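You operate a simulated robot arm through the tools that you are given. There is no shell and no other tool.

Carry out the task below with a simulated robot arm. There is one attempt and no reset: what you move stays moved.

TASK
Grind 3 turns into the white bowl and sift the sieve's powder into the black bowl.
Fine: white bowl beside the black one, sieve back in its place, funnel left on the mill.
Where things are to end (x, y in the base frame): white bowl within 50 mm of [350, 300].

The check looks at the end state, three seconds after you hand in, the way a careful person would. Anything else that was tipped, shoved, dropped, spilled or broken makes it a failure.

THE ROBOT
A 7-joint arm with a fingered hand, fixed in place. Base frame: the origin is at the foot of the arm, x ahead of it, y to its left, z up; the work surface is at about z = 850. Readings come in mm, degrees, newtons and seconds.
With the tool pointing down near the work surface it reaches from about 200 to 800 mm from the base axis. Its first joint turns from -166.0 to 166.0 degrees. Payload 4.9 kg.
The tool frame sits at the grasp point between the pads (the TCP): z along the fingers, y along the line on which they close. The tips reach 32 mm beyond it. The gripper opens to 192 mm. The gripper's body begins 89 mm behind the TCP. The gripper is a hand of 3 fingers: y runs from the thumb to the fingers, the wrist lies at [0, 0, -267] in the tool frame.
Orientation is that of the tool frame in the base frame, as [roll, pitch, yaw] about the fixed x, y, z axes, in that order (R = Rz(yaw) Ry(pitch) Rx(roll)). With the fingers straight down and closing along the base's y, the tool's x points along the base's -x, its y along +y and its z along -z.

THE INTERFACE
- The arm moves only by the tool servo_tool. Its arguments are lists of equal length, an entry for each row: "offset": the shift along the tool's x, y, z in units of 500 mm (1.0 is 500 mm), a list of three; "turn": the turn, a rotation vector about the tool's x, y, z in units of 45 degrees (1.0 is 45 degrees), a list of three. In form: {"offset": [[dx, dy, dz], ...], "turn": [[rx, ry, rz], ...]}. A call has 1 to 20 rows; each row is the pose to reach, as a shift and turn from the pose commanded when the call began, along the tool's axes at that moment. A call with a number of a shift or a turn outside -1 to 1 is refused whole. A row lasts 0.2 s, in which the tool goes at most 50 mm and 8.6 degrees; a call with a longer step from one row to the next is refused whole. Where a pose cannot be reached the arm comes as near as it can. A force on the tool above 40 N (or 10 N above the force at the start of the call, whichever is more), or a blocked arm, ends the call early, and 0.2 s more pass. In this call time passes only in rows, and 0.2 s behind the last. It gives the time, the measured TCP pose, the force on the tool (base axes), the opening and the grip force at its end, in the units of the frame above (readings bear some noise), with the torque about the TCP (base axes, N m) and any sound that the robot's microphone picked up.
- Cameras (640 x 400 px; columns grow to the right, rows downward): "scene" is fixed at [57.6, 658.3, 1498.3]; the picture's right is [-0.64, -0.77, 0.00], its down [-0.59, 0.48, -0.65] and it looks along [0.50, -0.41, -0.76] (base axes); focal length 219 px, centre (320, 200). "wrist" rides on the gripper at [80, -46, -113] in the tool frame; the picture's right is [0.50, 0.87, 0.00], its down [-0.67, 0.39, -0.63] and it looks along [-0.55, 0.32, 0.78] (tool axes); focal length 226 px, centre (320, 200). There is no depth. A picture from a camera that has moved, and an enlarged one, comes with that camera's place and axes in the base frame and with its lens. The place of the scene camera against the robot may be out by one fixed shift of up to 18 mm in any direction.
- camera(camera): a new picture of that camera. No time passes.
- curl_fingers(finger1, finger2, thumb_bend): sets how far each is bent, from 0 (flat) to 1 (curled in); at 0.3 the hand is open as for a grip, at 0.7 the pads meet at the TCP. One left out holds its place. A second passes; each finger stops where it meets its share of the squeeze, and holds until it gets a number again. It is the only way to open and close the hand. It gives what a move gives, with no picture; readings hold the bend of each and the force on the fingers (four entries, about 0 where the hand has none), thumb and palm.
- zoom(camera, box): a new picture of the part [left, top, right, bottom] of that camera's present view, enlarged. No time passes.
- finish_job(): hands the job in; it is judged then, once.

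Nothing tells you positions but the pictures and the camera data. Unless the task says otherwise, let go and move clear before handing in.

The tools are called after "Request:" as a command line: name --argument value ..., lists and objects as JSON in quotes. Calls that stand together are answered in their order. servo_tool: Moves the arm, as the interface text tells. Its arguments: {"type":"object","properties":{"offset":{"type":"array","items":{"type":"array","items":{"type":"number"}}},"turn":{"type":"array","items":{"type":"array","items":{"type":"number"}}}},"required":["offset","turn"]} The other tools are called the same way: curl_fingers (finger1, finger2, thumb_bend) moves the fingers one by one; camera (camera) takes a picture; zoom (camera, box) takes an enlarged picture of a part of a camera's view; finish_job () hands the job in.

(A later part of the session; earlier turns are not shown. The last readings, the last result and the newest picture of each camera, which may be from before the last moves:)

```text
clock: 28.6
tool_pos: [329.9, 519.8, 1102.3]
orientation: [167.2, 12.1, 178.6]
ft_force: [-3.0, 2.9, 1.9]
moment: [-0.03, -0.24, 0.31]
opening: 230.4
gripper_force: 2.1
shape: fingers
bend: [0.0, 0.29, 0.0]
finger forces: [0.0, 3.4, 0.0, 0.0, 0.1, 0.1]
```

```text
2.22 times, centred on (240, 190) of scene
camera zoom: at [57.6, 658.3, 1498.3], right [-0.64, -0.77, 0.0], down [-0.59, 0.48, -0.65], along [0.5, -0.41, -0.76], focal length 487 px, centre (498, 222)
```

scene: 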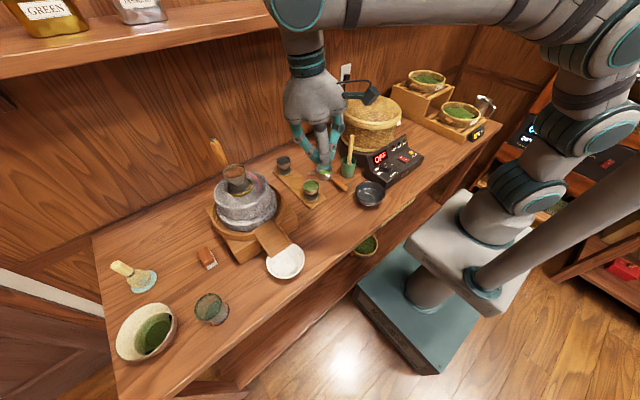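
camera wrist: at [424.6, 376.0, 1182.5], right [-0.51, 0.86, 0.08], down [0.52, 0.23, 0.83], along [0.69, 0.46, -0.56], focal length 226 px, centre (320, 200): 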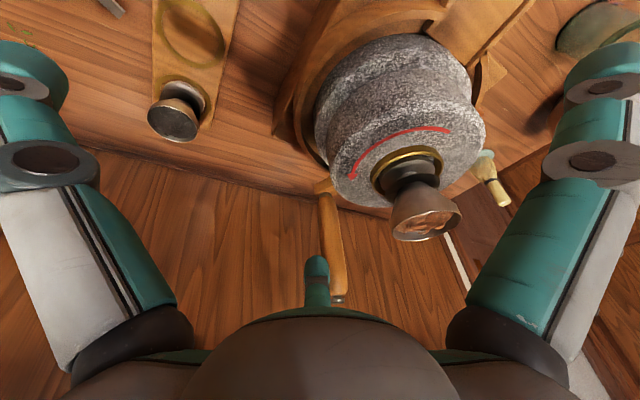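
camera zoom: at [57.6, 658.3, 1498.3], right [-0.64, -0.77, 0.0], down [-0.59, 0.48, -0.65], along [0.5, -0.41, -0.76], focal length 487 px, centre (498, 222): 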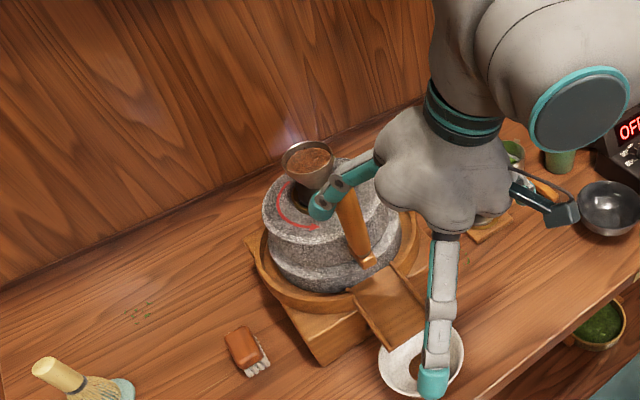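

Halfway now, at about 1.5 turns, with steady forces. Continuing round.

Request:
servo_tool --offset '[[0.0035, -0.0356, -0.0091], [0.0007, -0.0717, -0.0169], [-0.0083, -0.107, -0.0231], [-0.0232, -0.1405, -0.0276], [-0.0436, -0.1712, -0.0301], [-0.0689, -0.1981, -0.0307], [-0.0983, -0.2205, -0.0293], [-0.1308, -0.2377, -0.026], [-0.1656, -0.2491, -0.0208], [-0.2015, -0.2544, -0.0139], [-0.2375, -0.2534, -0.0056], [-0.2724, -0.2462, 0.004], [-0.3053, -0.2329, 0.0145], [-0.3351, -0.2141, 0.0257], [-0.3608, -0.1901, 0.0371], [-0.3818, -0.1619, 0.0484], [-0.3974, -0.1303, 0.0593], [-0.4071, -0.0961, 0.0695], [-0.4106, -0.0604, 0.0786], [-0.4078, -0.0244, 0.0864]]' --turn '[[0, 0, 0], [0, 0, 0], [0, 0, 0], [0, 0, 0], [0, 0, 0], [0, 0, 0], [0, 0, 0], [0, 0, 0], [0, 0, 0], [0, 0, 0], [0, 0, 0], [0, 0, 0], [0, 0, 0], [0, 0, 0], [0, 0, 0], [0, 0, 0], [0, 0, 0], [0, 0, 0], [0, 0, 0], [0, 0, 0]]'

Request:
zoom --camera "scene" --box '[180, 100, 300, 280]'

```text
clock: 32.8
tool_pos: [539.5, 512.4, 1100.4]
orientation: [167.1, 12.1, 178.6]
ft_force: [1.5, -1.2, -1.0]
moment: [-0.06, 0.14, -0.19]
opening: 230.6
gripper_force: 1.0
shape: fingers
bend: [0.0, 0.3, 0.0]
finger forces: [0.0, 2.0, 0.0, 0.0, 0.0, 0.1]
```

```text
2.22 times, centred on (240, 190) of scene
camera zoom: at [57.6, 658.3, 1498.3], right [-0.64, -0.77, 0.0], down [-0.59, 0.48, -0.65], along [0.5, -0.41, -0.76], focal length 487 px, centre (498, 222)
```

zoom: 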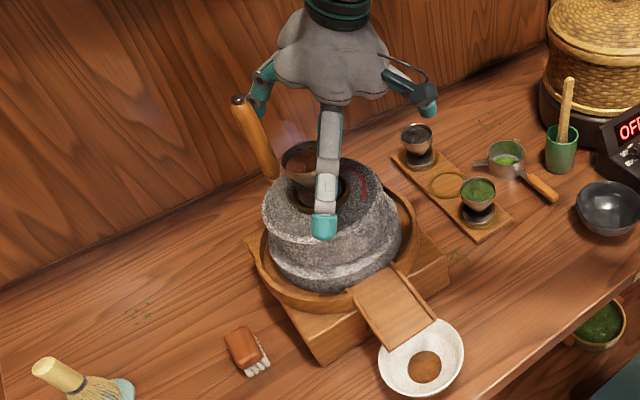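

Just past two turns. Now the third one.

Request:
servo_tool --offset '[[0.009, 0.0353, 0.0062], [0.0239, 0.0688, 0.0107], [0.0443, 0.0995, 0.0132], [0.0696, 0.1265, 0.0138], [0.099, 0.1489, 0.0124], [0.1315, 0.166, 0.0091], [0.1663, 0.1774, 0.0039], [0.2022, 0.1827, -0.003], [0.2382, 0.1817, -0.0113], [0.2731, 0.1745, -0.0209], [0.306, 0.1612, -0.0314], [0.3358, 0.1424, -0.0426], [0.3615, 0.1185, -0.054], [0.3825, 0.0903, -0.0653], [0.3981, 0.0586, -0.0762], [0.4078, 0.0244, -0.0864], [0.4113, -0.0112, -0.0955], [0.4085, -0.0473, -0.1033], [0.3995, -0.0826, -0.1095], [0.3846, -0.1161, -0.114]]' --turn '[[0, 0, 0], [0, 0, 0], [0, 0, 0], [0, 0, 0], [0, 0, 0], [0, 0, 0], [0, 0, 0], [0, 0, 0], [0, 0, 0], [0, 0, 0], [0, 0, 0], [0, 0, 0], [0, 0, 0], [0, 0, 0], [0, 0, 0], [0, 0, 0], [0, 0, 0], [0, 0, 0], [0, 0, 0], [0, 0, 0]]'

Request:
zoom --camera "scene" --box '[180, 100, 300, 280]'

```text
clock: 37.0
tool_pos: [340.7, 448.1, 1101.7]
orientation: [167.2, 12.1, 178.5]
ft_force: [-1.2, 1.5, -0.1]
moment: [-0.04, 0.0, 0.22]
opening: 230.5
gripper_force: 0.9
shape: fingers
bend: [0.0, 0.3, 0.0]
finger forces: [0.0, 1.8, 0.0, 0.0, 0.0, 0.0]
```

```text
2.22 times, centred on (240, 190) of scene
camera zoom: at [57.6, 658.3, 1498.3], right [-0.64, -0.77, 0.0], down [-0.59, 0.48, -0.65], along [0.5, -0.41, -0.76], focal length 487 px, centre (498, 222)
```

zoom: 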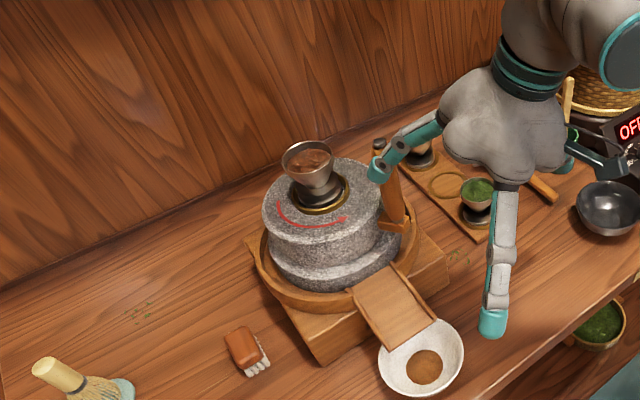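

The third turn is about 60% done. I'll bring the handle up to just short of its start position and compare pictures.

Request:
servo_tool --offset '[[-0.0204, -0.0307, -0.0026], [-0.0457, -0.0576, -0.0032], [-0.075, -0.08, -0.0018], [-0.1076, -0.0972, 0.0016], [-0.1424, -0.1086, 0.0068], [-0.1783, -0.1139, 0.0137], [-0.2143, -0.1129, 0.022], [-0.2492, -0.1057, 0.0316], [-0.2821, -0.0924, 0.0421], [-0.3118, -0.0736, 0.0532], [-0.3376, -0.0497, 0.0646], [-0.3586, -0.0215, 0.076], [-0.3715, 0.0037, 0.0848], [-0.3798, 0.0271, 0.0921]]' --turn '[[0, 0, 0], [0, 0, 0], [0, 0, 0], [0, 0, 0], [0, 0, 0], [0, 0, 0], [0, 0, 0], [0, 0, 0], [0, 0, 0], [0, 0, 0], [0, 0, 0], [0, 0, 0], [0, 0, 0], [0, 0, 0]]'

Request:
zoom --camera "scene" --box '[200, 130, 290, 210]'

Request:
zoom --camera "scene" --box '[180, 100, 300, 280]'

```text
clock: 40.0
tool_pos: [535.9, 467.1, 1102.0]
orientation: [167.2, 12.2, 178.6]
ft_force: [0.2, -2.2, -1.7]
moment: [-0.07, 0.16, -0.23]
opening: 230.5
gripper_force: 1.5
shape: fingers
bend: [0.0, 0.31, 0.0]
finger forces: [0.1, 2.5, 0.0, 0.1, 0.1, 0.0]
```

```text
5.00 times, centred on (245, 170) of scene
camera zoom: at [57.6, 658.3, 1498.3], right [-0.64, -0.77, 0.0], down [-0.59, 0.48, -0.65], along [0.5, -0.41, -0.76], focal length 1096 px, centre (695, 350)
```

zoom: 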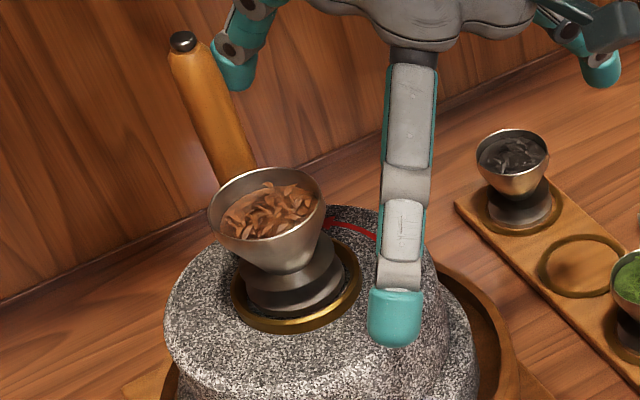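

```text
2.22 times, centred on (240, 190) of scene
camera zoom: at [57.6, 658.3, 1498.3], right [-0.64, -0.77, 0.0], down [-0.59, 0.48, -0.65], along [0.5, -0.41, -0.76], focal length 487 px, centre (498, 222)
```

zoom: 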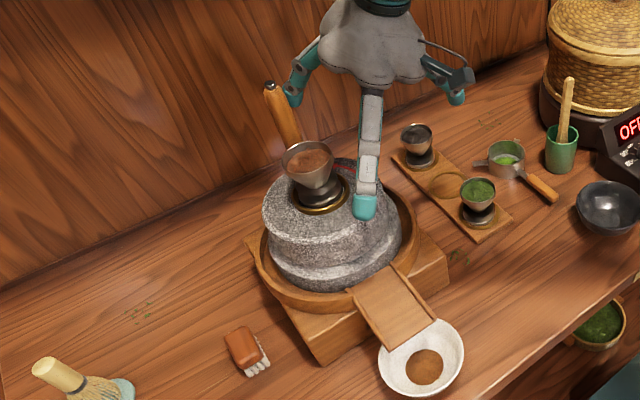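

The handle is about 6–7° short of its start, so I'll nudge it the last bit.

Request:
servo_tool --offset '[[-0.0034, 0.0138, 0.004], [-0.0058, 0.0279, 0.0078]]' --turn '[[0, 0, 0], [0, 0, 0]]'

Request:
zoom --camera "scene" --box '[200, 130, 290, 210]'

```text
clock: 40.6
tool_pos: [538.1, 482.6, 1101.8]
orientation: [167.2, 12.1, 178.6]
ft_force: [0.6, -1.9, -1.1]
moment: [-0.09, 0.15, -0.27]
opening: 230.6
gripper_force: 1.4
shape: fingers
bend: [0.0, 0.31, 0.0]
finger forces: [0.1, 2.6, 0.0, 0.0, 0.0, 0.1]
```

```text
5.00 times, centred on (245, 170) of scene
camera zoom: at [57.6, 658.3, 1498.3], right [-0.64, -0.77, 0.0], down [-0.59, 0.48, -0.65], along [0.5, -0.41, -0.76], focal length 1096 px, centre (695, 350)
```

zoom: 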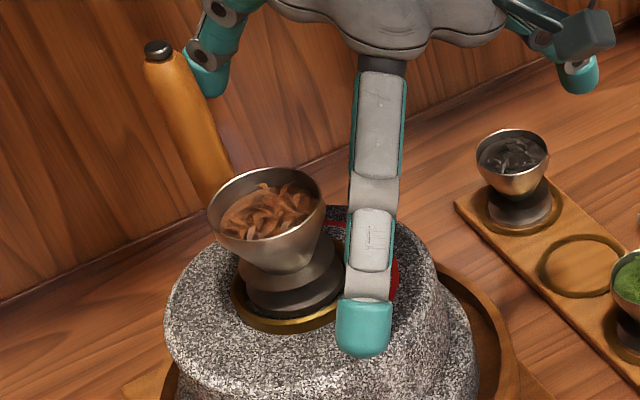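

Exactly three turns: the handle is back at its start position and the powder is in the white bowl. I'll back the finger off, rise clear, and move away from the mill.

Request:
servo_tool --offset '[[0.0085, -0.0485, -0.0133], [-0.0108, -0.0285, -0.0989], [-0.0301, -0.0085, -0.1845], [0.0432, -0.0216, -0.2251], [0.1306, -0.0389, -0.2489]]' --turn '[[0, 0, 0], [0, 0, 0], [0, 0, 0], [0, 0, 0], [0, 0, 0]]'

Request:
zoom --camera "scene" --box '[190, 120, 350, 290]'

```text
clock: 41.8
tool_pos: [448.0, 436.8, 1201.1]
orientation: [167.3, 12.0, 178.6]
ft_force: [-0.2, -0.1, -1.1]
moment: [0.01, 0.01, 0.01]
opening: 230.3
gripper_force: 0.2
shape: fingers
bend: [0.0, 0.3, 0.0]
finger forces: [0.0, 0.1, 0.0, 0.0, 0.0, 0.0]
```

```text
2.35 times, centred on (270, 205) of scene
camera zoom: at [57.6, 658.3, 1498.3], right [-0.64, -0.77, 0.0], down [-0.59, 0.48, -0.65], along [0.5, -0.41, -0.76], focal length 516 px, centre (438, 188)
```

zoom: 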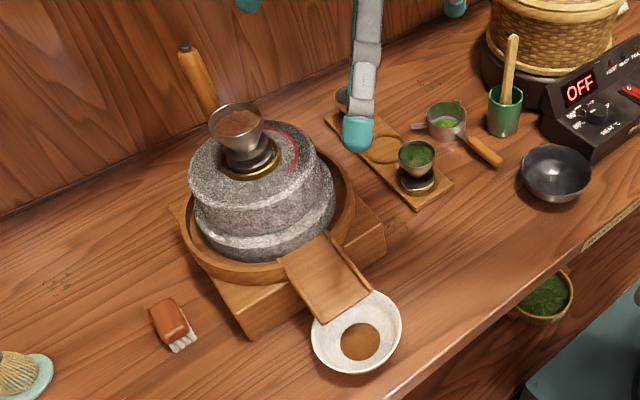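

The mill, funnel and bowl all look right. Next I'll straighten the tool and move over toward the sieve and black bowl for a close survey.

Request:
servo_tool --offset '[[0, 0, 0], [0, 0, 0], [0, 0, 0]]' --turn '[[0.0959, 0.0927, 0], [0.1917, 0.1853, 0], [0.2876, 0.278, 0]]'

Request:
servo_tool --offset '[[0.02, -0.07, 0.02], [0.04, -0.14, 0.04], [0.06, -0.21, 0.06], [0.08, -0.28, 0.08], [0.1, -0.35, 0.1], [0.12, -0.42, 0.12], [0.136, -0.474, 0.15]]' --turn '[[0, 0, 0], [0, 0, 0], [0, 0, 0], [0, 0, 0], [0, 0, 0], [0, 0, 0], [0, 0, 0]]'

Request:
camera --camera "wrist"

Request:
zoom --camera "wrist" --box '[180, 100, 380, 260]'

```text
clock: 42.6
tool_pos: [447.9, 437.1, 1202.8]
orientation: [-179.8, -0.3, 179.9]
ft_force: [-0.1, 1.2, 1.2]
moment: [-0.01, -0.03, -0.01]
opening: 230.7
gripper_force: 0.1
shape: fingers
bend: [0.0, 0.3, 0.0]
finger forces: [0.0, 0.1, 0.1, 0.0, 0.0, 0.0]
```

```text
clock: 44.2
tool_pos: [381.3, 199.2, 1127.5]
orientation: [-179.7, -0.3, 180.0]
ft_force: [-0.6, -0.5, 0.9]
moment: [-0.02, -0.01, -0.01]
opening: 230.4
gripper_force: 0.0
shape: fingers
bend: [0.0, 0.3, 0.0]
finger forces: [0.1, 0.0, 0.0, 0.0, 0.0, 0.0]
```

```text
taken
camera wrist: at [302.3, 154.9, 1241.2], right [-0.5, 0.87, 0.0], down [0.68, 0.39, 0.63], along [0.54, 0.31, -0.78], focal length 226 px, centre (320, 200)
```

wrist: 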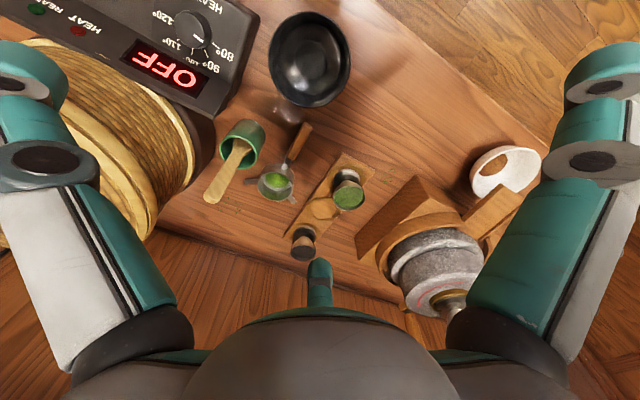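

```text
2.50 times, centred on (280, 180) of wrist
camera zoom: at [302.3, 154.9, 1241.2], right [-0.5, 0.87, 0.0], down [0.68, 0.39, 0.63], along [0.54, 0.31, -0.78], focal length 565 px, centre (420, 250)
```

zoom: 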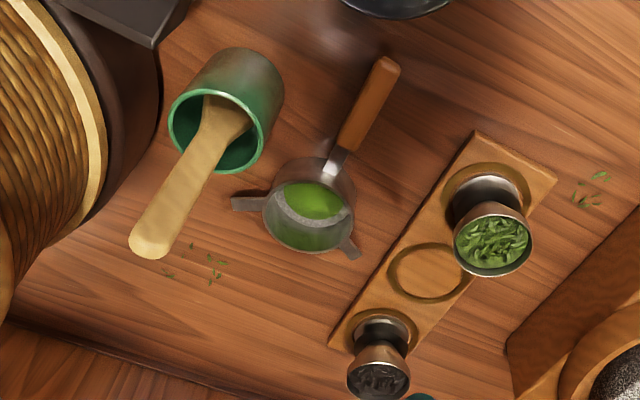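

Here the sieve handle runs along x at y≈203 from x≈431 to 515, nearly lying on the bench. The ring is centred near (560, 204), the green cup at (502, 123), and the black bowl at (344, 164). I'll pre-bend the fingers for a narrow approach and lean the hand 20° so the thumb clears the cup.

Request:
curl_fingers --finger1 0.57 --finger2 0.57 --thumb_bend 0.57

Request:
servo_tool --offset '[[0, 0, 0], [0, 0, 0], [0, 0, 0]]' --turn '[[0.148, 0, 0], [0.296, 0, 0], [0.444, 0, 0]]'

Request:
camera --camera "wrist"

Request:
camera --camera "scene"

```text
clock: 45.2
tool_pos: [379.9, 198.8, 1128.1]
orientation: [-179.6, -0.3, 179.8]
ft_force: [0.1, -0.4, -0.6]
moment: [-0.02, 0.01, -0.01]
opening: 59.2
gripper_force: 0.1
shape: fingers
bend: [0.56, 0.56, 0.56]
finger forces: [0.0, 0.0, 0.0, 0.0, 0.1, 0.0]
```

```text
clock: 46.0
tool_pos: [379.3, 199.6, 1129.3]
orientation: [-159.6, -0.3, 179.9]
ft_force: [-0.1, -0.6, -0.4]
moment: [0.03, 0.0, 0.01]
opening: 59.3
gripper_force: 0.0
shape: fingers
bend: [0.56, 0.56, 0.56]
finger forces: [0.0, 0.0, 0.1, 0.1, 0.0, 0.0]
```

```text
taken
camera wrist: at [302.3, 197.1, 1251.1], right [-0.5, 0.81, -0.3], down [0.67, 0.58, 0.45], along [0.54, 0.03, -0.84], focal length 226 px, centre (320, 200)
```

wrist: 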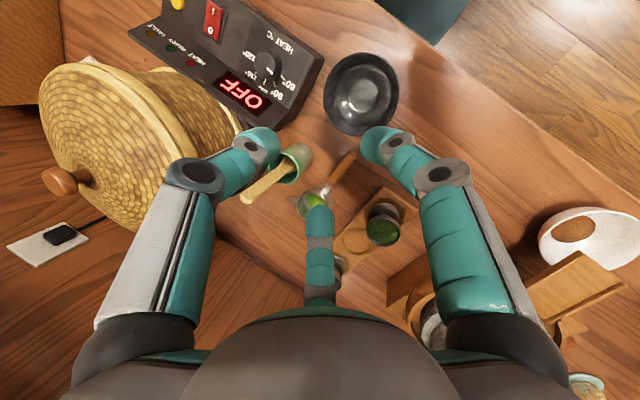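

```text
taken
```

scene: 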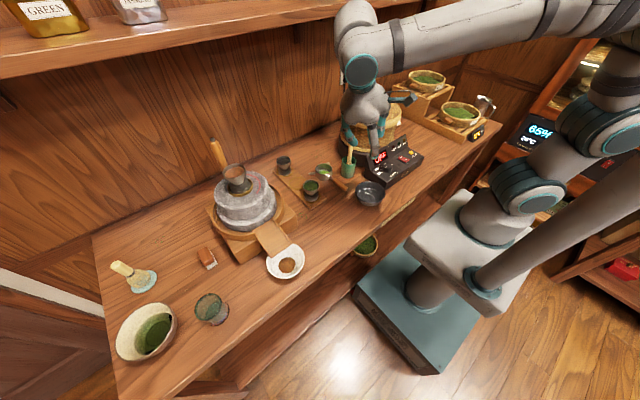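

The opening is 59 mm, good for straddling the handle. I'll go above the handle's grasp point (480, 203) and pause at a safe height.

Request:
servo_tool --offset '[[-0.07, 0.0094, -0.0034], [-0.14, 0.0188, -0.0068], [-0.2, 0.0273, -0.0099], [-0.2, 0.058, 0.0747], [-0.2, 0.0888, 0.1592], [-0.2, 0.1162, 0.2345], [-0.2, 0.1367, 0.2908]]' --turn '[[0, 0, 0], [0, 0, 0], [0, 0, 0], [0, 0, 0], [0, 0, 0], [0, 0, 0], [0, 0, 0]]'

Request:
camera --camera "wrist"

Request:
zoom --camera "scene" --box '[290, 110, 390, 210]'

```text
clock: 47.6
tool_pos: [479.2, 212.4, 969.4]
orientation: [-159.7, -0.3, 179.9]
ft_force: [0.0, -0.6, -0.1]
moment: [0.01, -0.03, 0.01]
opening: 59.1
gripper_force: 0.1
shape: fingers
bend: [0.56, 0.56, 0.56]
finger forces: [0.0, 0.0, 0.1, 0.0, 0.0, 0.1]
```

```text
taken
camera wrist: at [401.1, 209.6, 1091.1], right [-0.5, 0.81, -0.3], down [0.67, 0.58, 0.46], along [0.54, 0.03, -0.84], focal length 226 px, centre (320, 200)
```

wrist: 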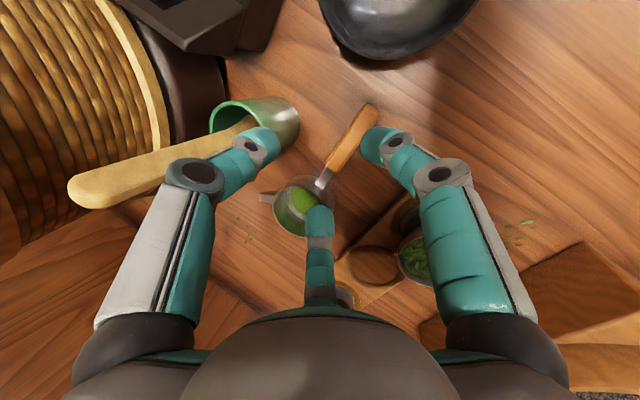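

```text
4.00 times, centred on (340, 160) of scene
camera zoom: at [57.6, 658.3, 1498.3], right [-0.64, -0.77, 0.0], down [-0.59, 0.48, -0.65], along [0.5, -0.41, -0.76], focal length 877 px, centre (240, 360)
```

zoom: 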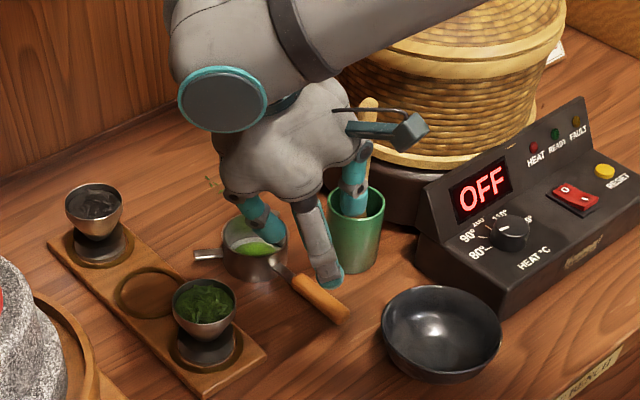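

The fingertips hang about 46 mm past the TCP at this bend, lower than nominal, so I need the height right. I'll close the pre-bend a bit and zoom in to pin down the handle's line.

Request:
curl_fingers --finger1 0.61 --finger2 0.61 --thumb_bend 0.61

Request:
zoom --camera "wrist" --box '[220, 80, 420, 240]'

Request:
zoom --camera "scene" --box '[315, 140, 375, 200]'

```text
clock: 48.6
tool_pos: [478.1, 211.8, 968.9]
orientation: [-159.7, -0.3, 179.9]
ft_force: [-0.4, 0.2, 0.0]
moment: [-0.02, -0.02, -0.01]
opening: 38.3
gripper_force: 0.0
shape: fingers
bend: [0.61, 0.61, 0.61]
finger forces: [0.0, 0.0, 0.0, 0.0, 0.0, 0.0]
```

```text
2.50 times, centred on (320, 160) of wrist
camera zoom: at [401.0, 209.5, 1091.2], right [-0.5, 0.81, -0.3], down [0.67, 0.58, 0.45], along [0.54, 0.03, -0.84], focal length 565 px, centre (320, 300)
```

zoom: 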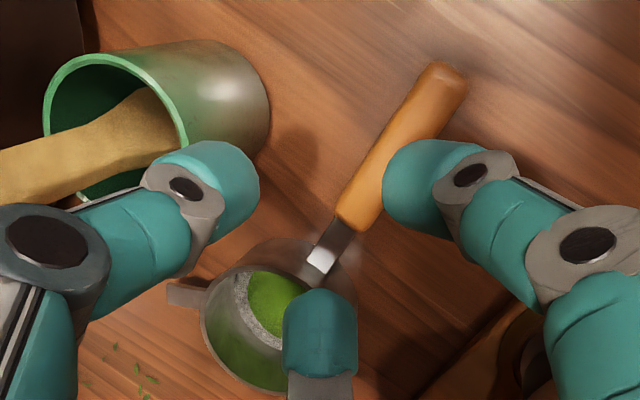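

```text
6.67 times, centred on (345, 170) of scene
camera zoom: at [57.6, 658.3, 1498.3], right [-0.64, -0.77, 0.0], down [-0.59, 0.48, -0.65], along [0.5, -0.41, -0.76], focal length 1461 px, centre (153, 400)
```

zoom: 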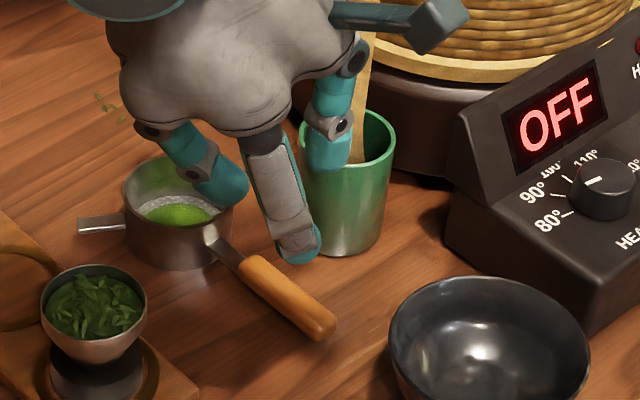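

The handle sits almost on the bench, so a 20° lean would leave the thumb too high. I'll cut the lean to about 6°, shift the grasp point toward the handle's outer half near (462, 207), and reopen the pre-bend slightly.

Request:
servo_tool --offset '[[0.016, 0.006, -0.002], [0.032, 0.0113, -0.0042]]' --turn '[[-0.159, 0, 0], [-0.318, 0, 0]]'

Request:
curl_fingers --finger1 0.58 --finger2 0.58 --thumb_bend 0.58

Request:
camera --camera "wrist"

Request:
zoom --camera "wrist" --box '[200, 60, 440, 240]'

```text
clock: 49.2
tool_pos: [463.5, 218.6, 968.6]
orientation: [-174.0, -0.2, 180.0]
ft_force: [-0.5, 0.3, 0.8]
moment: [0.0, -0.01, -0.01]
opening: 38.3
gripper_force: 0.0
shape: fingers
bend: [0.61, 0.61, 0.61]
finger forces: [0.1, 0.0, 0.0, 0.0, 0.0, 0.0]
```

```text
clock: 50.2
tool_pos: [464.2, 219.9, 969.3]
orientation: [-174.0, -0.3, 180.0]
ft_force: [-0.1, 0.3, 0.5]
moment: [-0.04, -0.02, -0.01]
opening: 53.9
gripper_force: 0.1
shape: fingers
bend: [0.57, 0.57, 0.57]
finger forces: [0.1, 0.0, 0.0, 0.0, 0.1, 0.0]
```

```text
taken
camera wrist: at [385.5, 185.9, 1086.2], right [-0.5, 0.86, -0.09], down [0.67, 0.45, 0.58], along [0.54, 0.23, -0.81], focal length 226 px, centre (320, 200)
```

wrist: 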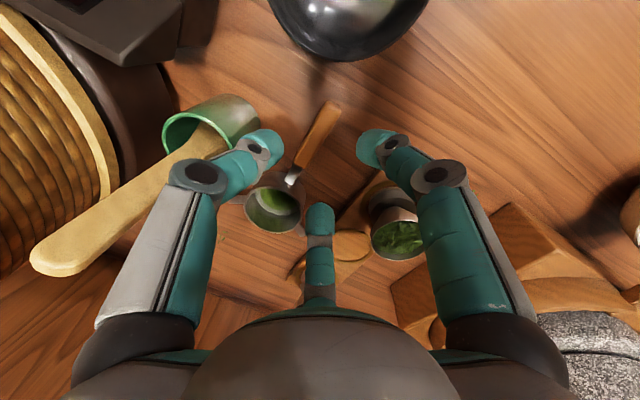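

```text
2.22 times, centred on (320, 150) of wrist
camera zoom: at [385.5, 185.9, 1086.2], right [-0.5, 0.86, -0.09], down [0.67, 0.45, 0.58], along [0.54, 0.23, -0.81], focal length 502 px, centre (320, 311)
```

zoom: 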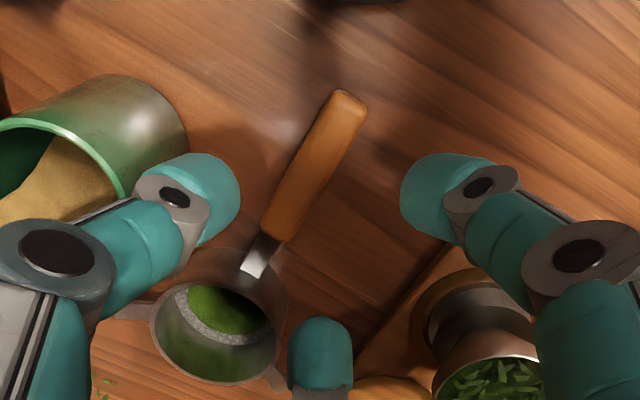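

The geometry looks right: the handle sits centred between the thumb and fingers, with clearance to the cup. I'll descend to just above the final height.

Request:
servo_tool --offset '[[0, 0.0052, 0.0497], [0, 0.0105, 0.0995], [0, 0.0125, 0.1193], [0, 0.0136, 0.1293]]' --turn '[[0, 0, 0], [0, 0, 0], [0, 0, 0], [0, 0, 0]]'

Request:
camera --camera "wrist"

Request:
zoom --camera "scene" --box '[315, 140, 375, 200]'

```text
clock: 51.2
tool_pos: [462.7, 219.3, 903.9]
orientation: [-174.0, -0.2, 179.8]
ft_force: [-0.2, -0.5, -0.2]
moment: [-0.01, -0.02, 0.01]
opening: 53.7
gripper_force: 0.0
shape: fingers
bend: [0.57, 0.57, 0.57]
finger forces: [0.0, 0.0, 0.0, 0.0, 0.0, 0.1]
```

```text
taken
camera wrist: at [385.2, 186.3, 1020.7], right [-0.5, 0.86, -0.09], down [0.67, 0.45, 0.58], along [0.54, 0.23, -0.81], focal length 226 px, centre (320, 200)
```

wrist: 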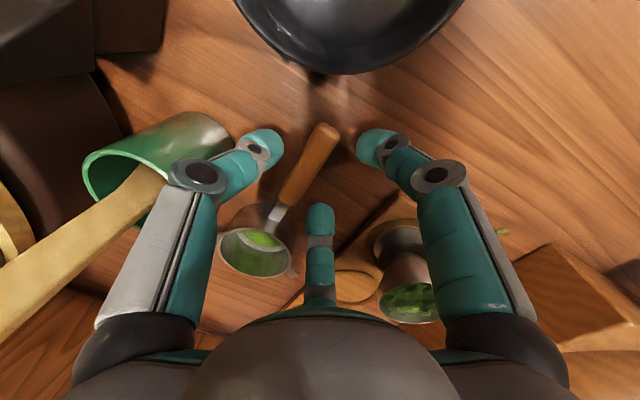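

```text
6.67 times, centred on (345, 170) of scene
camera zoom: at [57.6, 658.3, 1498.3], right [-0.64, -0.77, 0.0], down [-0.59, 0.48, -0.65], along [0.5, -0.41, -0.76], focal length 1461 px, centre (153, 400)
```

zoom: 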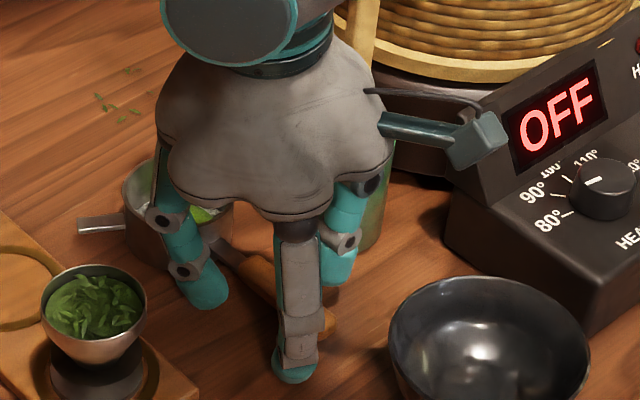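

The close view confirms the handle axis at y≈205.5, between the tips. I'll narrow the grip a little and lower the last few millimetres, watching for bench contact.

Request:
curl_fingers --finger1 0.6 --finger2 0.6 --thumb_bend 0.6

Request:
servo_tool --offset '[[0, 0.0004, 0.004], [0, 0.0008, 0.008], [0, 0.0012, 0.012]]' --turn '[[0, 0, 0], [0, 0, 0], [0, 0, 0]]'

```text
clock: 52.2
tool_pos: [463.3, 219.3, 903.1]
orientation: [-174.0, -0.2, 179.9]
ft_force: [-0.2, -0.1, -0.9]
moment: [-0.01, 0.0, 0.0]
opening: 42.6
gripper_force: 0.0
shape: fingers
bend: [0.6, 0.6, 0.6]
finger forces: [0.0, 0.0, 0.0, 0.0, 0.0, 0.0]
```

```text
clock: 53.0
tool_pos: [463.0, 218.4, 897.6]
orientation: [-174.0, -0.2, 179.9]
ft_force: [-0.7, 0.6, 0.0]
moment: [-0.02, 0.02, 0.01]
opening: 42.5
gripper_force: 0.1
shape: fingers
bend: [0.6, 0.6, 0.6]
finger forces: [0.0, 0.0, 0.0, 0.0, 0.1, 0.0]
```

No contact yet, so I'll go down in small steps and watch the force.

Request:
servo_tool --offset '[[0, 0.0002, 0.002], [0, 0.0004, 0.004], [0, 0.0005, 0.006]]' --turn '[[0, 0, 0], [0, 0, 0], [0, 0, 0]]'

Request:
zoom --camera "scene" --box '[315, 140, 375, 200]'

Request:
zoom --camera "wrist" --box '[200, 80, 440, 260]'

```text
clock: 53.8
tool_pos: [463.2, 219.4, 894.0]
orientation: [-174.0, -0.3, 179.9]
ft_force: [-0.4, 0.5, -0.1]
moment: [-0.01, -0.02, -0.01]
opening: 42.6
gripper_force: 0.2
shape: fingers
bend: [0.6, 0.6, 0.6]
finger forces: [0.0, 0.1, 0.0, 0.0, 0.0, 0.0]
```

```text
6.67 times, centred on (345, 170) of scene
camera zoom: at [57.6, 658.3, 1498.3], right [-0.64, -0.77, 0.0], down [-0.59, 0.48, -0.65], along [0.5, -0.41, -0.76], focal length 1461 px, centre (153, 400)
```

zoom: 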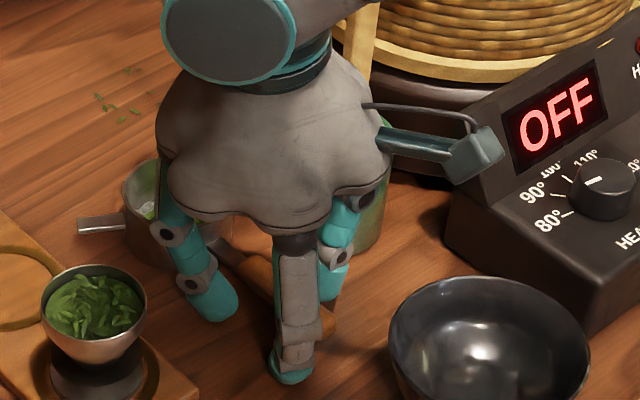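

```text
2.22 times, centred on (320, 170) of wrist
camera zoom: at [385.2, 186.3, 1011.7], right [-0.5, 0.86, -0.09], down [0.67, 0.45, 0.58], along [0.54, 0.23, -0.81], focal length 502 px, centre (320, 267)
```

zoom: 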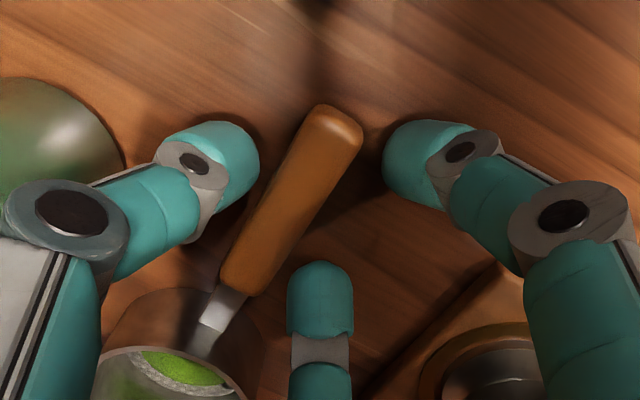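

The handle is nicely bracketed with the tips near the bench. Closing all three fingers on it.

Request:
curl_fingers --finger1 0.72 --finger2 0.72 --thumb_bend 0.72

Request:
zoom --camera "wrist" --box '[200, 80, 440, 260]'

Request:
zoom --camera "scene" --box '[315, 140, 375, 200]'

```text
clock: 54.8
tool_pos: [463.5, 219.6, 894.2]
orientation: [-174.0, -0.3, 179.8]
ft_force: [0.4, -0.2, 0.3]
moment: [0.02, 0.04, -0.01]
opening: 20.4
gripper_force: 11.9
shape: fingers
bend: [0.66, 0.67, 0.66]
finger forces: [6.3, 5.9, 0.0, 0.0, 12.3, 0.1]
```

```text
2.22 times, centred on (320, 170) of wrist
camera zoom: at [385.2, 186.3, 1011.8], right [-0.5, 0.86, -0.09], down [0.67, 0.45, 0.58], along [0.54, 0.23, -0.81], focal length 502 px, centre (320, 267)
```

zoom: 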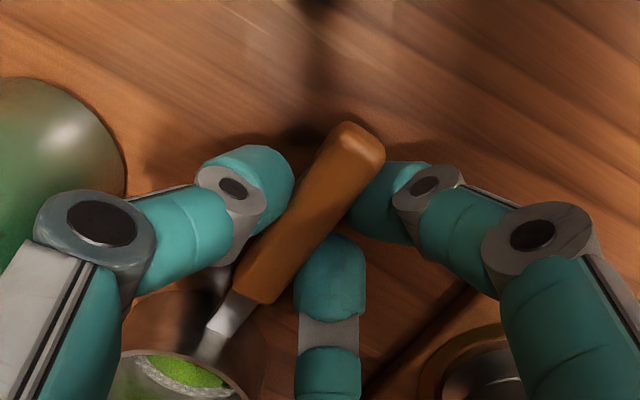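

```text
6.67 times, centred on (345, 170) of scene
camera zoom: at [57.6, 658.3, 1498.3], right [-0.64, -0.77, 0.0], down [-0.59, 0.48, -0.65], along [0.5, -0.41, -0.76], focal length 1461 px, centre (153, 400)
```

zoom: 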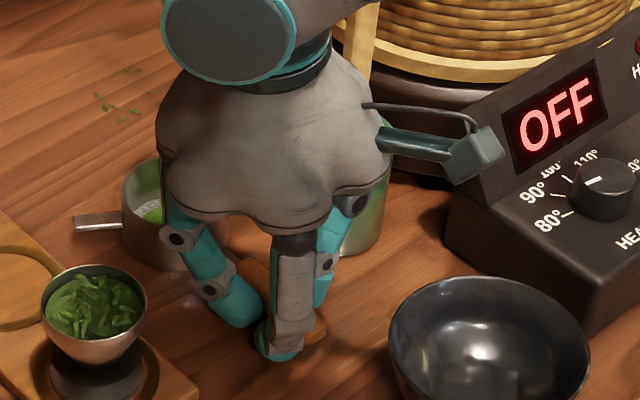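

Gripped firmly, with 12 N on the thumb and 6 N on each finger. The sieve shifted a few millimetres toward +y in the squeeze, which I'll correct when putting it back. A small test lift comes first.

Request:
servo_tool --offset '[[0, -0.0004, -0.004], [0, -0.001, -0.01], [0, -0.002, -0.02], [0, -0.0031, -0.03]]' --turn '[[0, 0, 0], [0, 0, 0], [0, 0, 0], [0, 0, 0]]'

Request:
camera --camera "wrist"

Request:
zoom --camera "scene" --box '[300, 130, 380, 200]'

```text
clock: 55.8
tool_pos: [462.8, 219.1, 910.1]
orientation: [-174.0, -0.3, 180.0]
ft_force: [0.3, 0.4, -1.8]
moment: [-0.01, 0.1, 0.02]
opening: 20.2
gripper_force: 12.1
shape: fingers
bend: [0.66, 0.67, 0.66]
finger forces: [6.8, 5.3, 0.0, 0.0, 12.1, 0.1]
```

```text
taken
camera wrist: at [385.2, 186.1, 1026.6], right [-0.5, 0.86, -0.09], down [0.68, 0.45, 0.58], along [0.54, 0.23, -0.81], focal length 226 px, centre (320, 200)
```

wrist: 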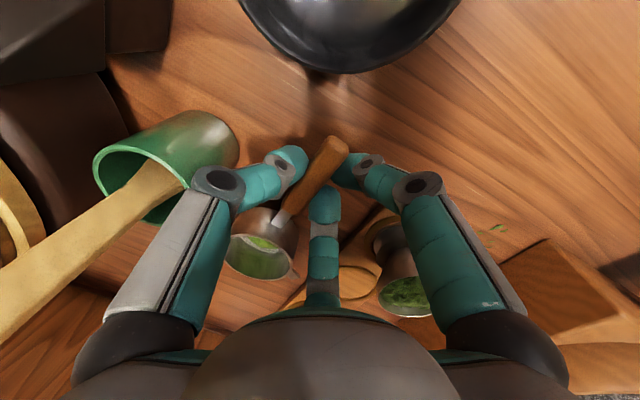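

```text
5.71 times, centred on (340, 165) of scene
camera zoom: at [57.6, 658.3, 1498.3], right [-0.64, -0.77, 0.0], down [-0.59, 0.48, -0.65], along [0.5, -0.41, -0.76], focal length 1253 px, centre (206, 400)
```

zoom: 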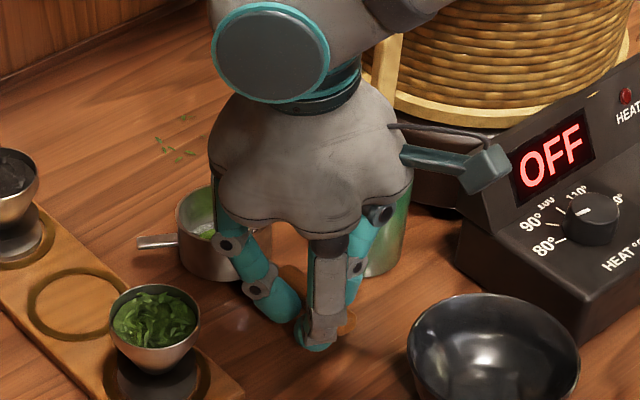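

The sieve weighs about 1.8 N and the grip is holding. I'll lift further and check for droop.

Request:
servo_tool --offset '[[0, -0.0021, -0.02], [0, -0.0042, -0.04], [0, -0.0063, -0.06], [0, -0.0084, -0.08]]' --turn '[[0, 0, 0], [0, 0, 0], [0, 0, 0], [0, 0, 0]]'

Request:
zoom --camera "wrist" --box '[180, 100, 440, 300]'

Request:
zoom --camera "scene" --box '[300, 130, 380, 200]'

```text
clock: 56.8
tool_pos: [462.0, 219.6, 950.2]
orientation: [-174.0, -0.3, -179.9]
ft_force: [-0.2, 0.2, -0.8]
moment: [0.0, 0.07, 0.02]
opening: 19.8
gripper_force: 11.9
shape: fingers
bend: [0.66, 0.67, 0.66]
finger forces: [6.8, 5.3, 0.0, 0.0, 12.1, 0.0]
```

```text
2.00 times, centred on (310, 200) of wrist
camera zoom: at [384.9, 185.7, 1067.4], right [-0.5, 0.86, -0.09], down [0.67, 0.45, 0.58], along [0.54, 0.23, -0.81], focal length 452 px, centre (340, 200)
```

zoom: 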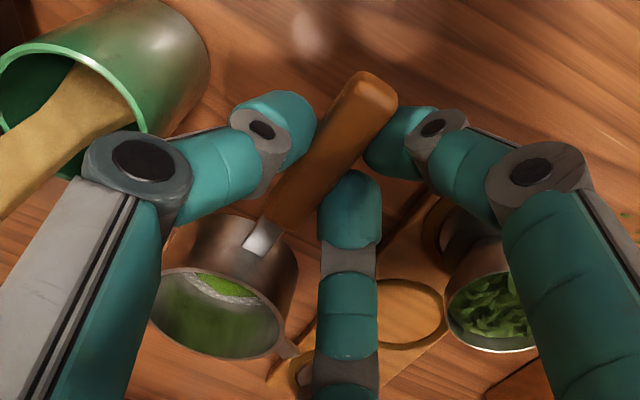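

```text
5.71 times, centred on (340, 165) of scene
camera zoom: at [57.6, 658.3, 1498.3], right [-0.64, -0.77, 0.0], down [-0.59, 0.48, -0.65], along [0.5, -0.41, -0.76], focal length 1253 px, centre (206, 400)
```

zoom: 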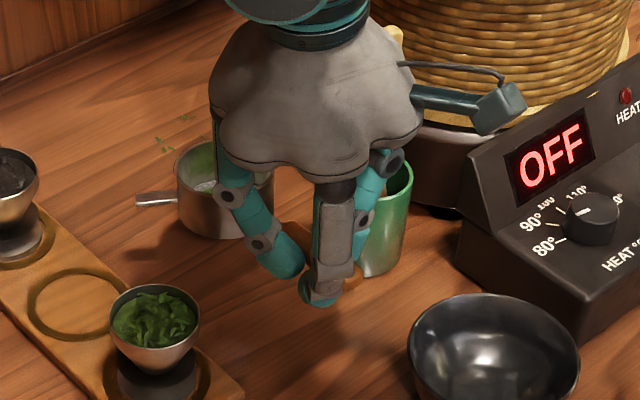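

The sieve came up level and the powder is undisturbed. I'll zoom to work out the ring's position relative to the hand.

Request:
zoom --camera "wrist" --box '[200, 180, 340, 290]'

Request:
zoom --camera "scene" --box '[310, 140, 350, 180]'

```text
3.64 times, centred on (270, 235) of wrist
camera zoom: at [384.9, 185.7, 1067.4], right [-0.5, 0.86, -0.09], down [0.67, 0.45, 0.58], along [0.54, 0.23, -0.81], focal length 822 px, centre (502, 73)
```

zoom: 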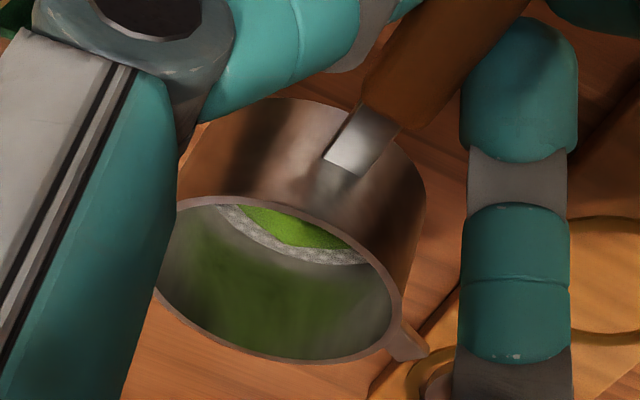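

```text
10.00 times, centred on (330, 160) of scene
camera zoom: at [57.6, 658.3, 1498.3], right [-0.64, -0.77, 0.0], down [-0.59, 0.48, -0.65], along [0.5, -0.41, -0.76], focal length 2192 px, centre (220, 600)
```

zoom: 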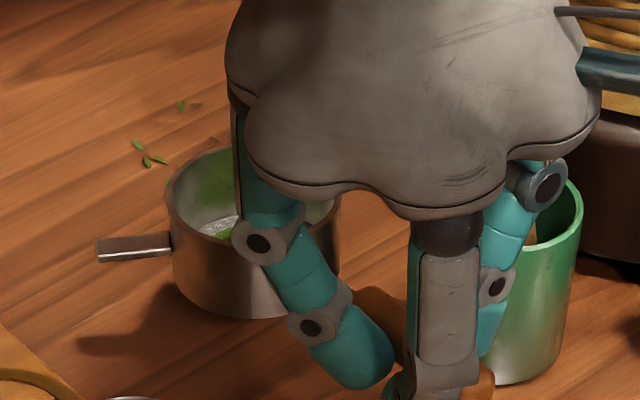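

The ring centre is about 106 mm ahead of the TCP, and the black bowl is centred near (344, 165) with its rim at z≈897. I'll raise the sieve a bit more and carry it smoothly and slowly over to the bowl.

Request:
servo_tool --offset '[[0, -0.001, -0.0099], [0, -0.0025, -0.0239], [0, -0.0042, -0.0398], [0, -0.0059, -0.0557]]' --turn '[[0, 0, 0], [0, 0, 0], [0, 0, 0], [0, 0, 0]]'

Request:
servo_tool --offset '[[0.0081, -0.0015, 0.0002], [0.0243, -0.0045, 0.0005], [0.0466, -0.0086, 0.0009], [0.0709, -0.0131, 0.0014], [0.0953, -0.0176, 0.0019], [0.1196, -0.0221, 0.0023], [0.145, -0.0268, 0.0028], [0.1713, -0.0317, 0.0033], [0.1977, -0.0366, 0.0038], [0.224, -0.0414, 0.0044], [0.2504, -0.0463, 0.0049], [0.2767, -0.0512, 0.0054], [0.3031, -0.0561, 0.0059], [0.3294, -0.061, 0.0064], [0.3538, -0.0654, 0.0069], [0.3781, -0.0699, 0.0074], [0.4014, -0.0743, 0.0078], [0.4217, -0.078, 0.0082], [0.4369, -0.0808, 0.0085], [0.447, -0.0827, 0.0087]]' --turn '[[0, 0, 0], [0, 0, 0], [0, 0, 0], [0, 0, 0], [0, 0, 0], [0, 0, 0], [0, 0, 0], [0, 0, 0], [0, 0, 0], [0, 0, 0], [0, 0, 0], [0, 0, 0], [0, 0, 0], [0, 0, 0], [0, 0, 0], [0, 0, 0], [0, 0, 0], [0, 0, 0], [0, 0, 0], [0, 0, 0]]'

Request:
camera --camera "wrist"

Request:
zoom --camera "scene" --box '[310, 130, 430, 230]'

```text
clock: 57.8
tool_pos: [463.0, 220.0, 976.8]
orientation: [-174.0, -0.3, 179.9]
ft_force: [0.3, 0.0, -0.7]
moment: [0.02, 0.05, 0.01]
opening: 20.0
gripper_force: 12.0
shape: fingers
bend: [0.66, 0.67, 0.66]
finger forces: [6.8, 5.3, 0.0, 0.0, 12.1, 0.1]
```

```text
clock: 62.0
tool_pos: [239.6, 176.7, 979.0]
orientation: [-174.0, -0.3, 179.9]
ft_force: [-0.4, 0.4, -0.7]
moment: [0.0, 0.09, 0.0]
opening: 19.7
gripper_force: 12.2
shape: fingers
bend: [0.66, 0.67, 0.66]
finger forces: [6.9, 5.1, 0.0, 0.1, 12.0, 0.0]
```

```text
taken
camera wrist: at [161.8, 144.6, 1096.1], right [-0.5, 0.86, -0.09], down [0.67, 0.45, 0.58], along [0.54, 0.23, -0.81], focal length 226 px, centre (320, 200)
```

wrist: 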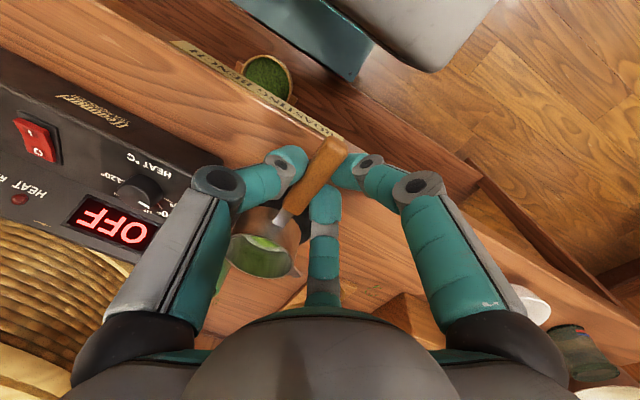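

```text
4.00 times, centred on (370, 180) of scene
camera zoom: at [57.6, 658.3, 1498.3], right [-0.64, -0.77, 0.0], down [-0.59, 0.48, -0.65], along [0.5, -0.41, -0.76], focal length 877 px, centre (120, 280)
```

zoom: 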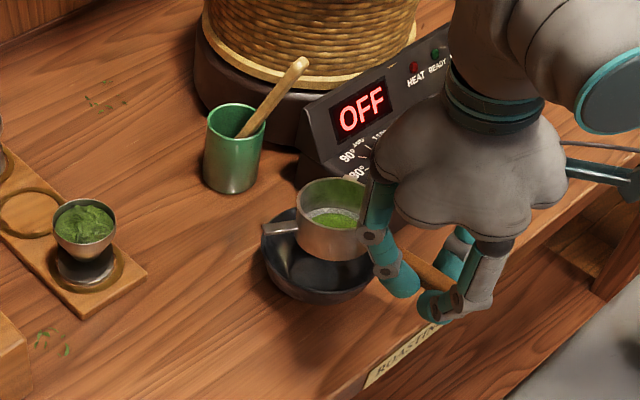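

The sieve is above the bowl and the bench is clean behind it. I'll zoom in to centre it precisely.

Request:
zoom --camera "scene" --box '[345, 160, 405, 215]'

Request:
zoom --camera "wrist" --box '[200, 180, 340, 290]'

```text
7.27 times, centred on (375, 188) of scene
camera zoom: at [57.6, 658.3, 1498.3], right [-0.64, -0.77, 0.0], down [-0.59, 0.48, -0.65], along [0.5, -0.41, -0.76], focal length 1594 px, centre (-80, 291)
```

zoom: 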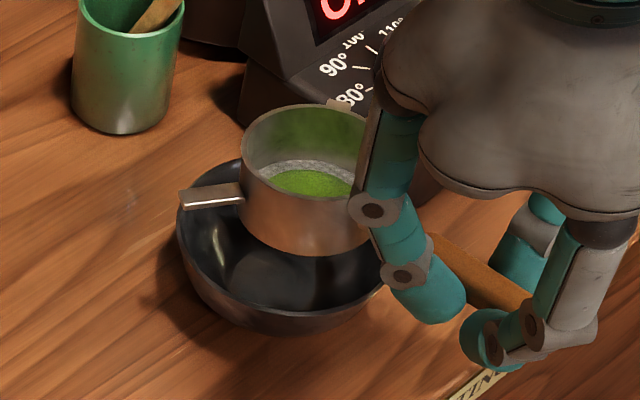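

```text
3.64 times, centred on (270, 235) of wrist
camera zoom: at [161.8, 144.6, 1096.1], right [-0.5, 0.86, -0.09], down [0.67, 0.45, 0.58], along [0.54, 0.23, -0.81], focal length 822 px, centre (502, 73)
```

zoom: 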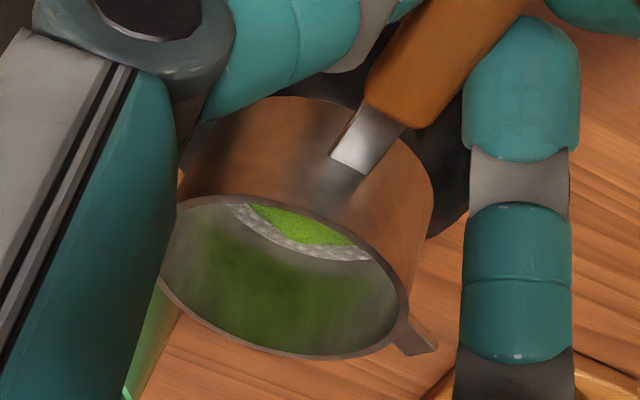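

The sieve needs about 4–5 mm of shift toward +x and +y to be centred. I'll adjust and lower it until its mesh is about at the bowl's rim.

Request:
servo_tool --offset '[[-0.004, 0.004, 0.006], [-0.008, 0.008, 0.016], [-0.008, 0.011, 0.028], [-0.008, 0.0135, 0.038], [-0.008, 0.0145, 0.0427]]' --turn '[[0, 0, 0], [0, 0, 0], [0, 0, 0], [0, 0, 0], [0, 0, 0]]'

Request:
zoom --camera "scene" --box '[345, 160, 405, 215]'

```text
clock: 63.2
tool_pos: [243.2, 184.3, 956.5]
orientation: [-174.0, -0.3, 179.9]
ft_force: [0.2, 0.0, -0.6]
moment: [0.0, 0.05, 0.02]
opening: 19.8
gripper_force: 12.3
shape: fingers
bend: [0.66, 0.67, 0.66]
finger forces: [6.9, 5.1, 0.0, 0.0, 12.1, 0.0]
```

```text
7.27 times, centred on (375, 188) of scene
camera zoom: at [57.6, 658.3, 1498.3], right [-0.64, -0.77, 0.0], down [-0.59, 0.48, -0.65], along [0.5, -0.41, -0.76], focal length 1594 px, centre (-80, 291)
```

zoom: 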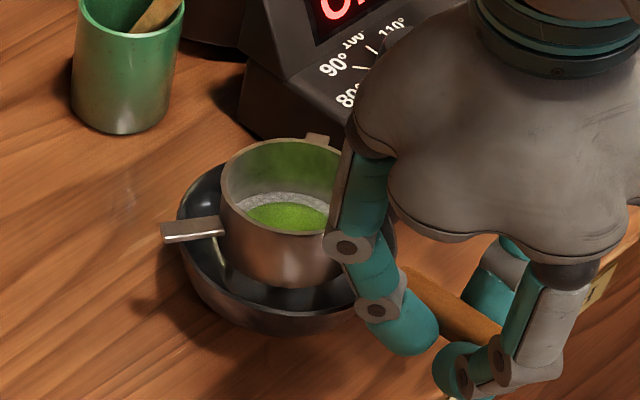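

The sieve is centred just over the bowl mouth. I'll shake it gently from side to side to sift the powder.

Request:
servo_tool --offset '[[0, 0.014, -0.0015], [0, -0.014, 0.0015], [0, 0.014, -0.0015], [0, -0.014, 0.0015], [0, 0.014, -0.0015], [0, -0.014, 0.0015], [0, 0.014, -0.0015], [0, -0.014, 0.0015], [0, 0.014, -0.0015], [0, -0.014, 0.0015], [0, 0, 0]]' --turn '[[0, 0, 0], [0, 0, 0], [0, 0, 0], [0, 0, 0], [0, 0, 0], [0, 0, 0], [0, 0, 0], [0, 0, 0], [0, 0, 0], [0, 0, 0], [0, 0, 0]]'

Request:
zoom --camera "scene" --box '[345, 160, 405, 215]'

Request:
zoom --camera "wrist" --box '[200, 180, 340, 290]'

```text
clock: 65.6
tool_pos: [243.7, 183.1, 956.5]
orientation: [-174.0, -0.3, 179.9]
ft_force: [0.0, -0.4, -1.9]
moment: [0.04, 0.05, 0.0]
opening: 20.0
gripper_force: 11.7
shape: fingers
bend: [0.66, 0.67, 0.66]
finger forces: [6.8, 5.1, 0.0, 0.1, 12.0, 0.0]
```

```text
7.27 times, centred on (375, 188) of scene
camera zoom: at [57.6, 658.3, 1498.3], right [-0.64, -0.77, 0.0], down [-0.59, 0.48, -0.65], along [0.5, -0.41, -0.76], focal length 1594 px, centre (-80, 291)
```

zoom: 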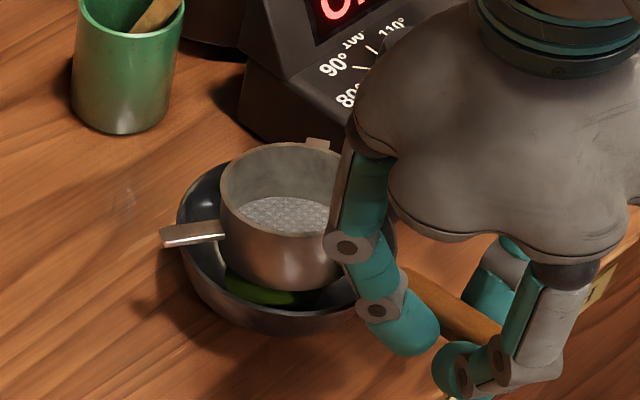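

```text
3.64 times, centred on (270, 235) of wrist
camera zoom: at [165.4, 149.9, 1073.9], right [-0.5, 0.86, -0.09], down [0.67, 0.45, 0.58], along [0.54, 0.23, -0.81], focal length 822 px, centre (502, 73)
```

zoom: 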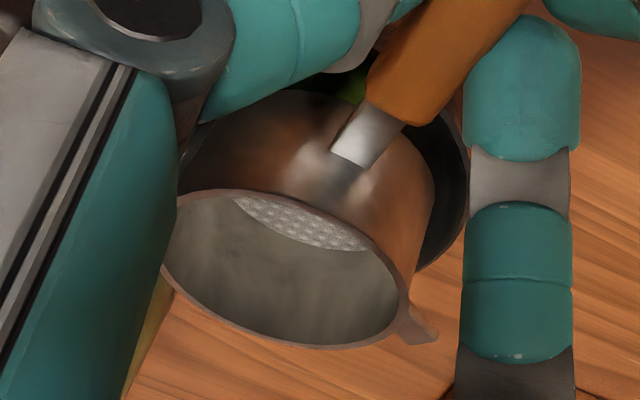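

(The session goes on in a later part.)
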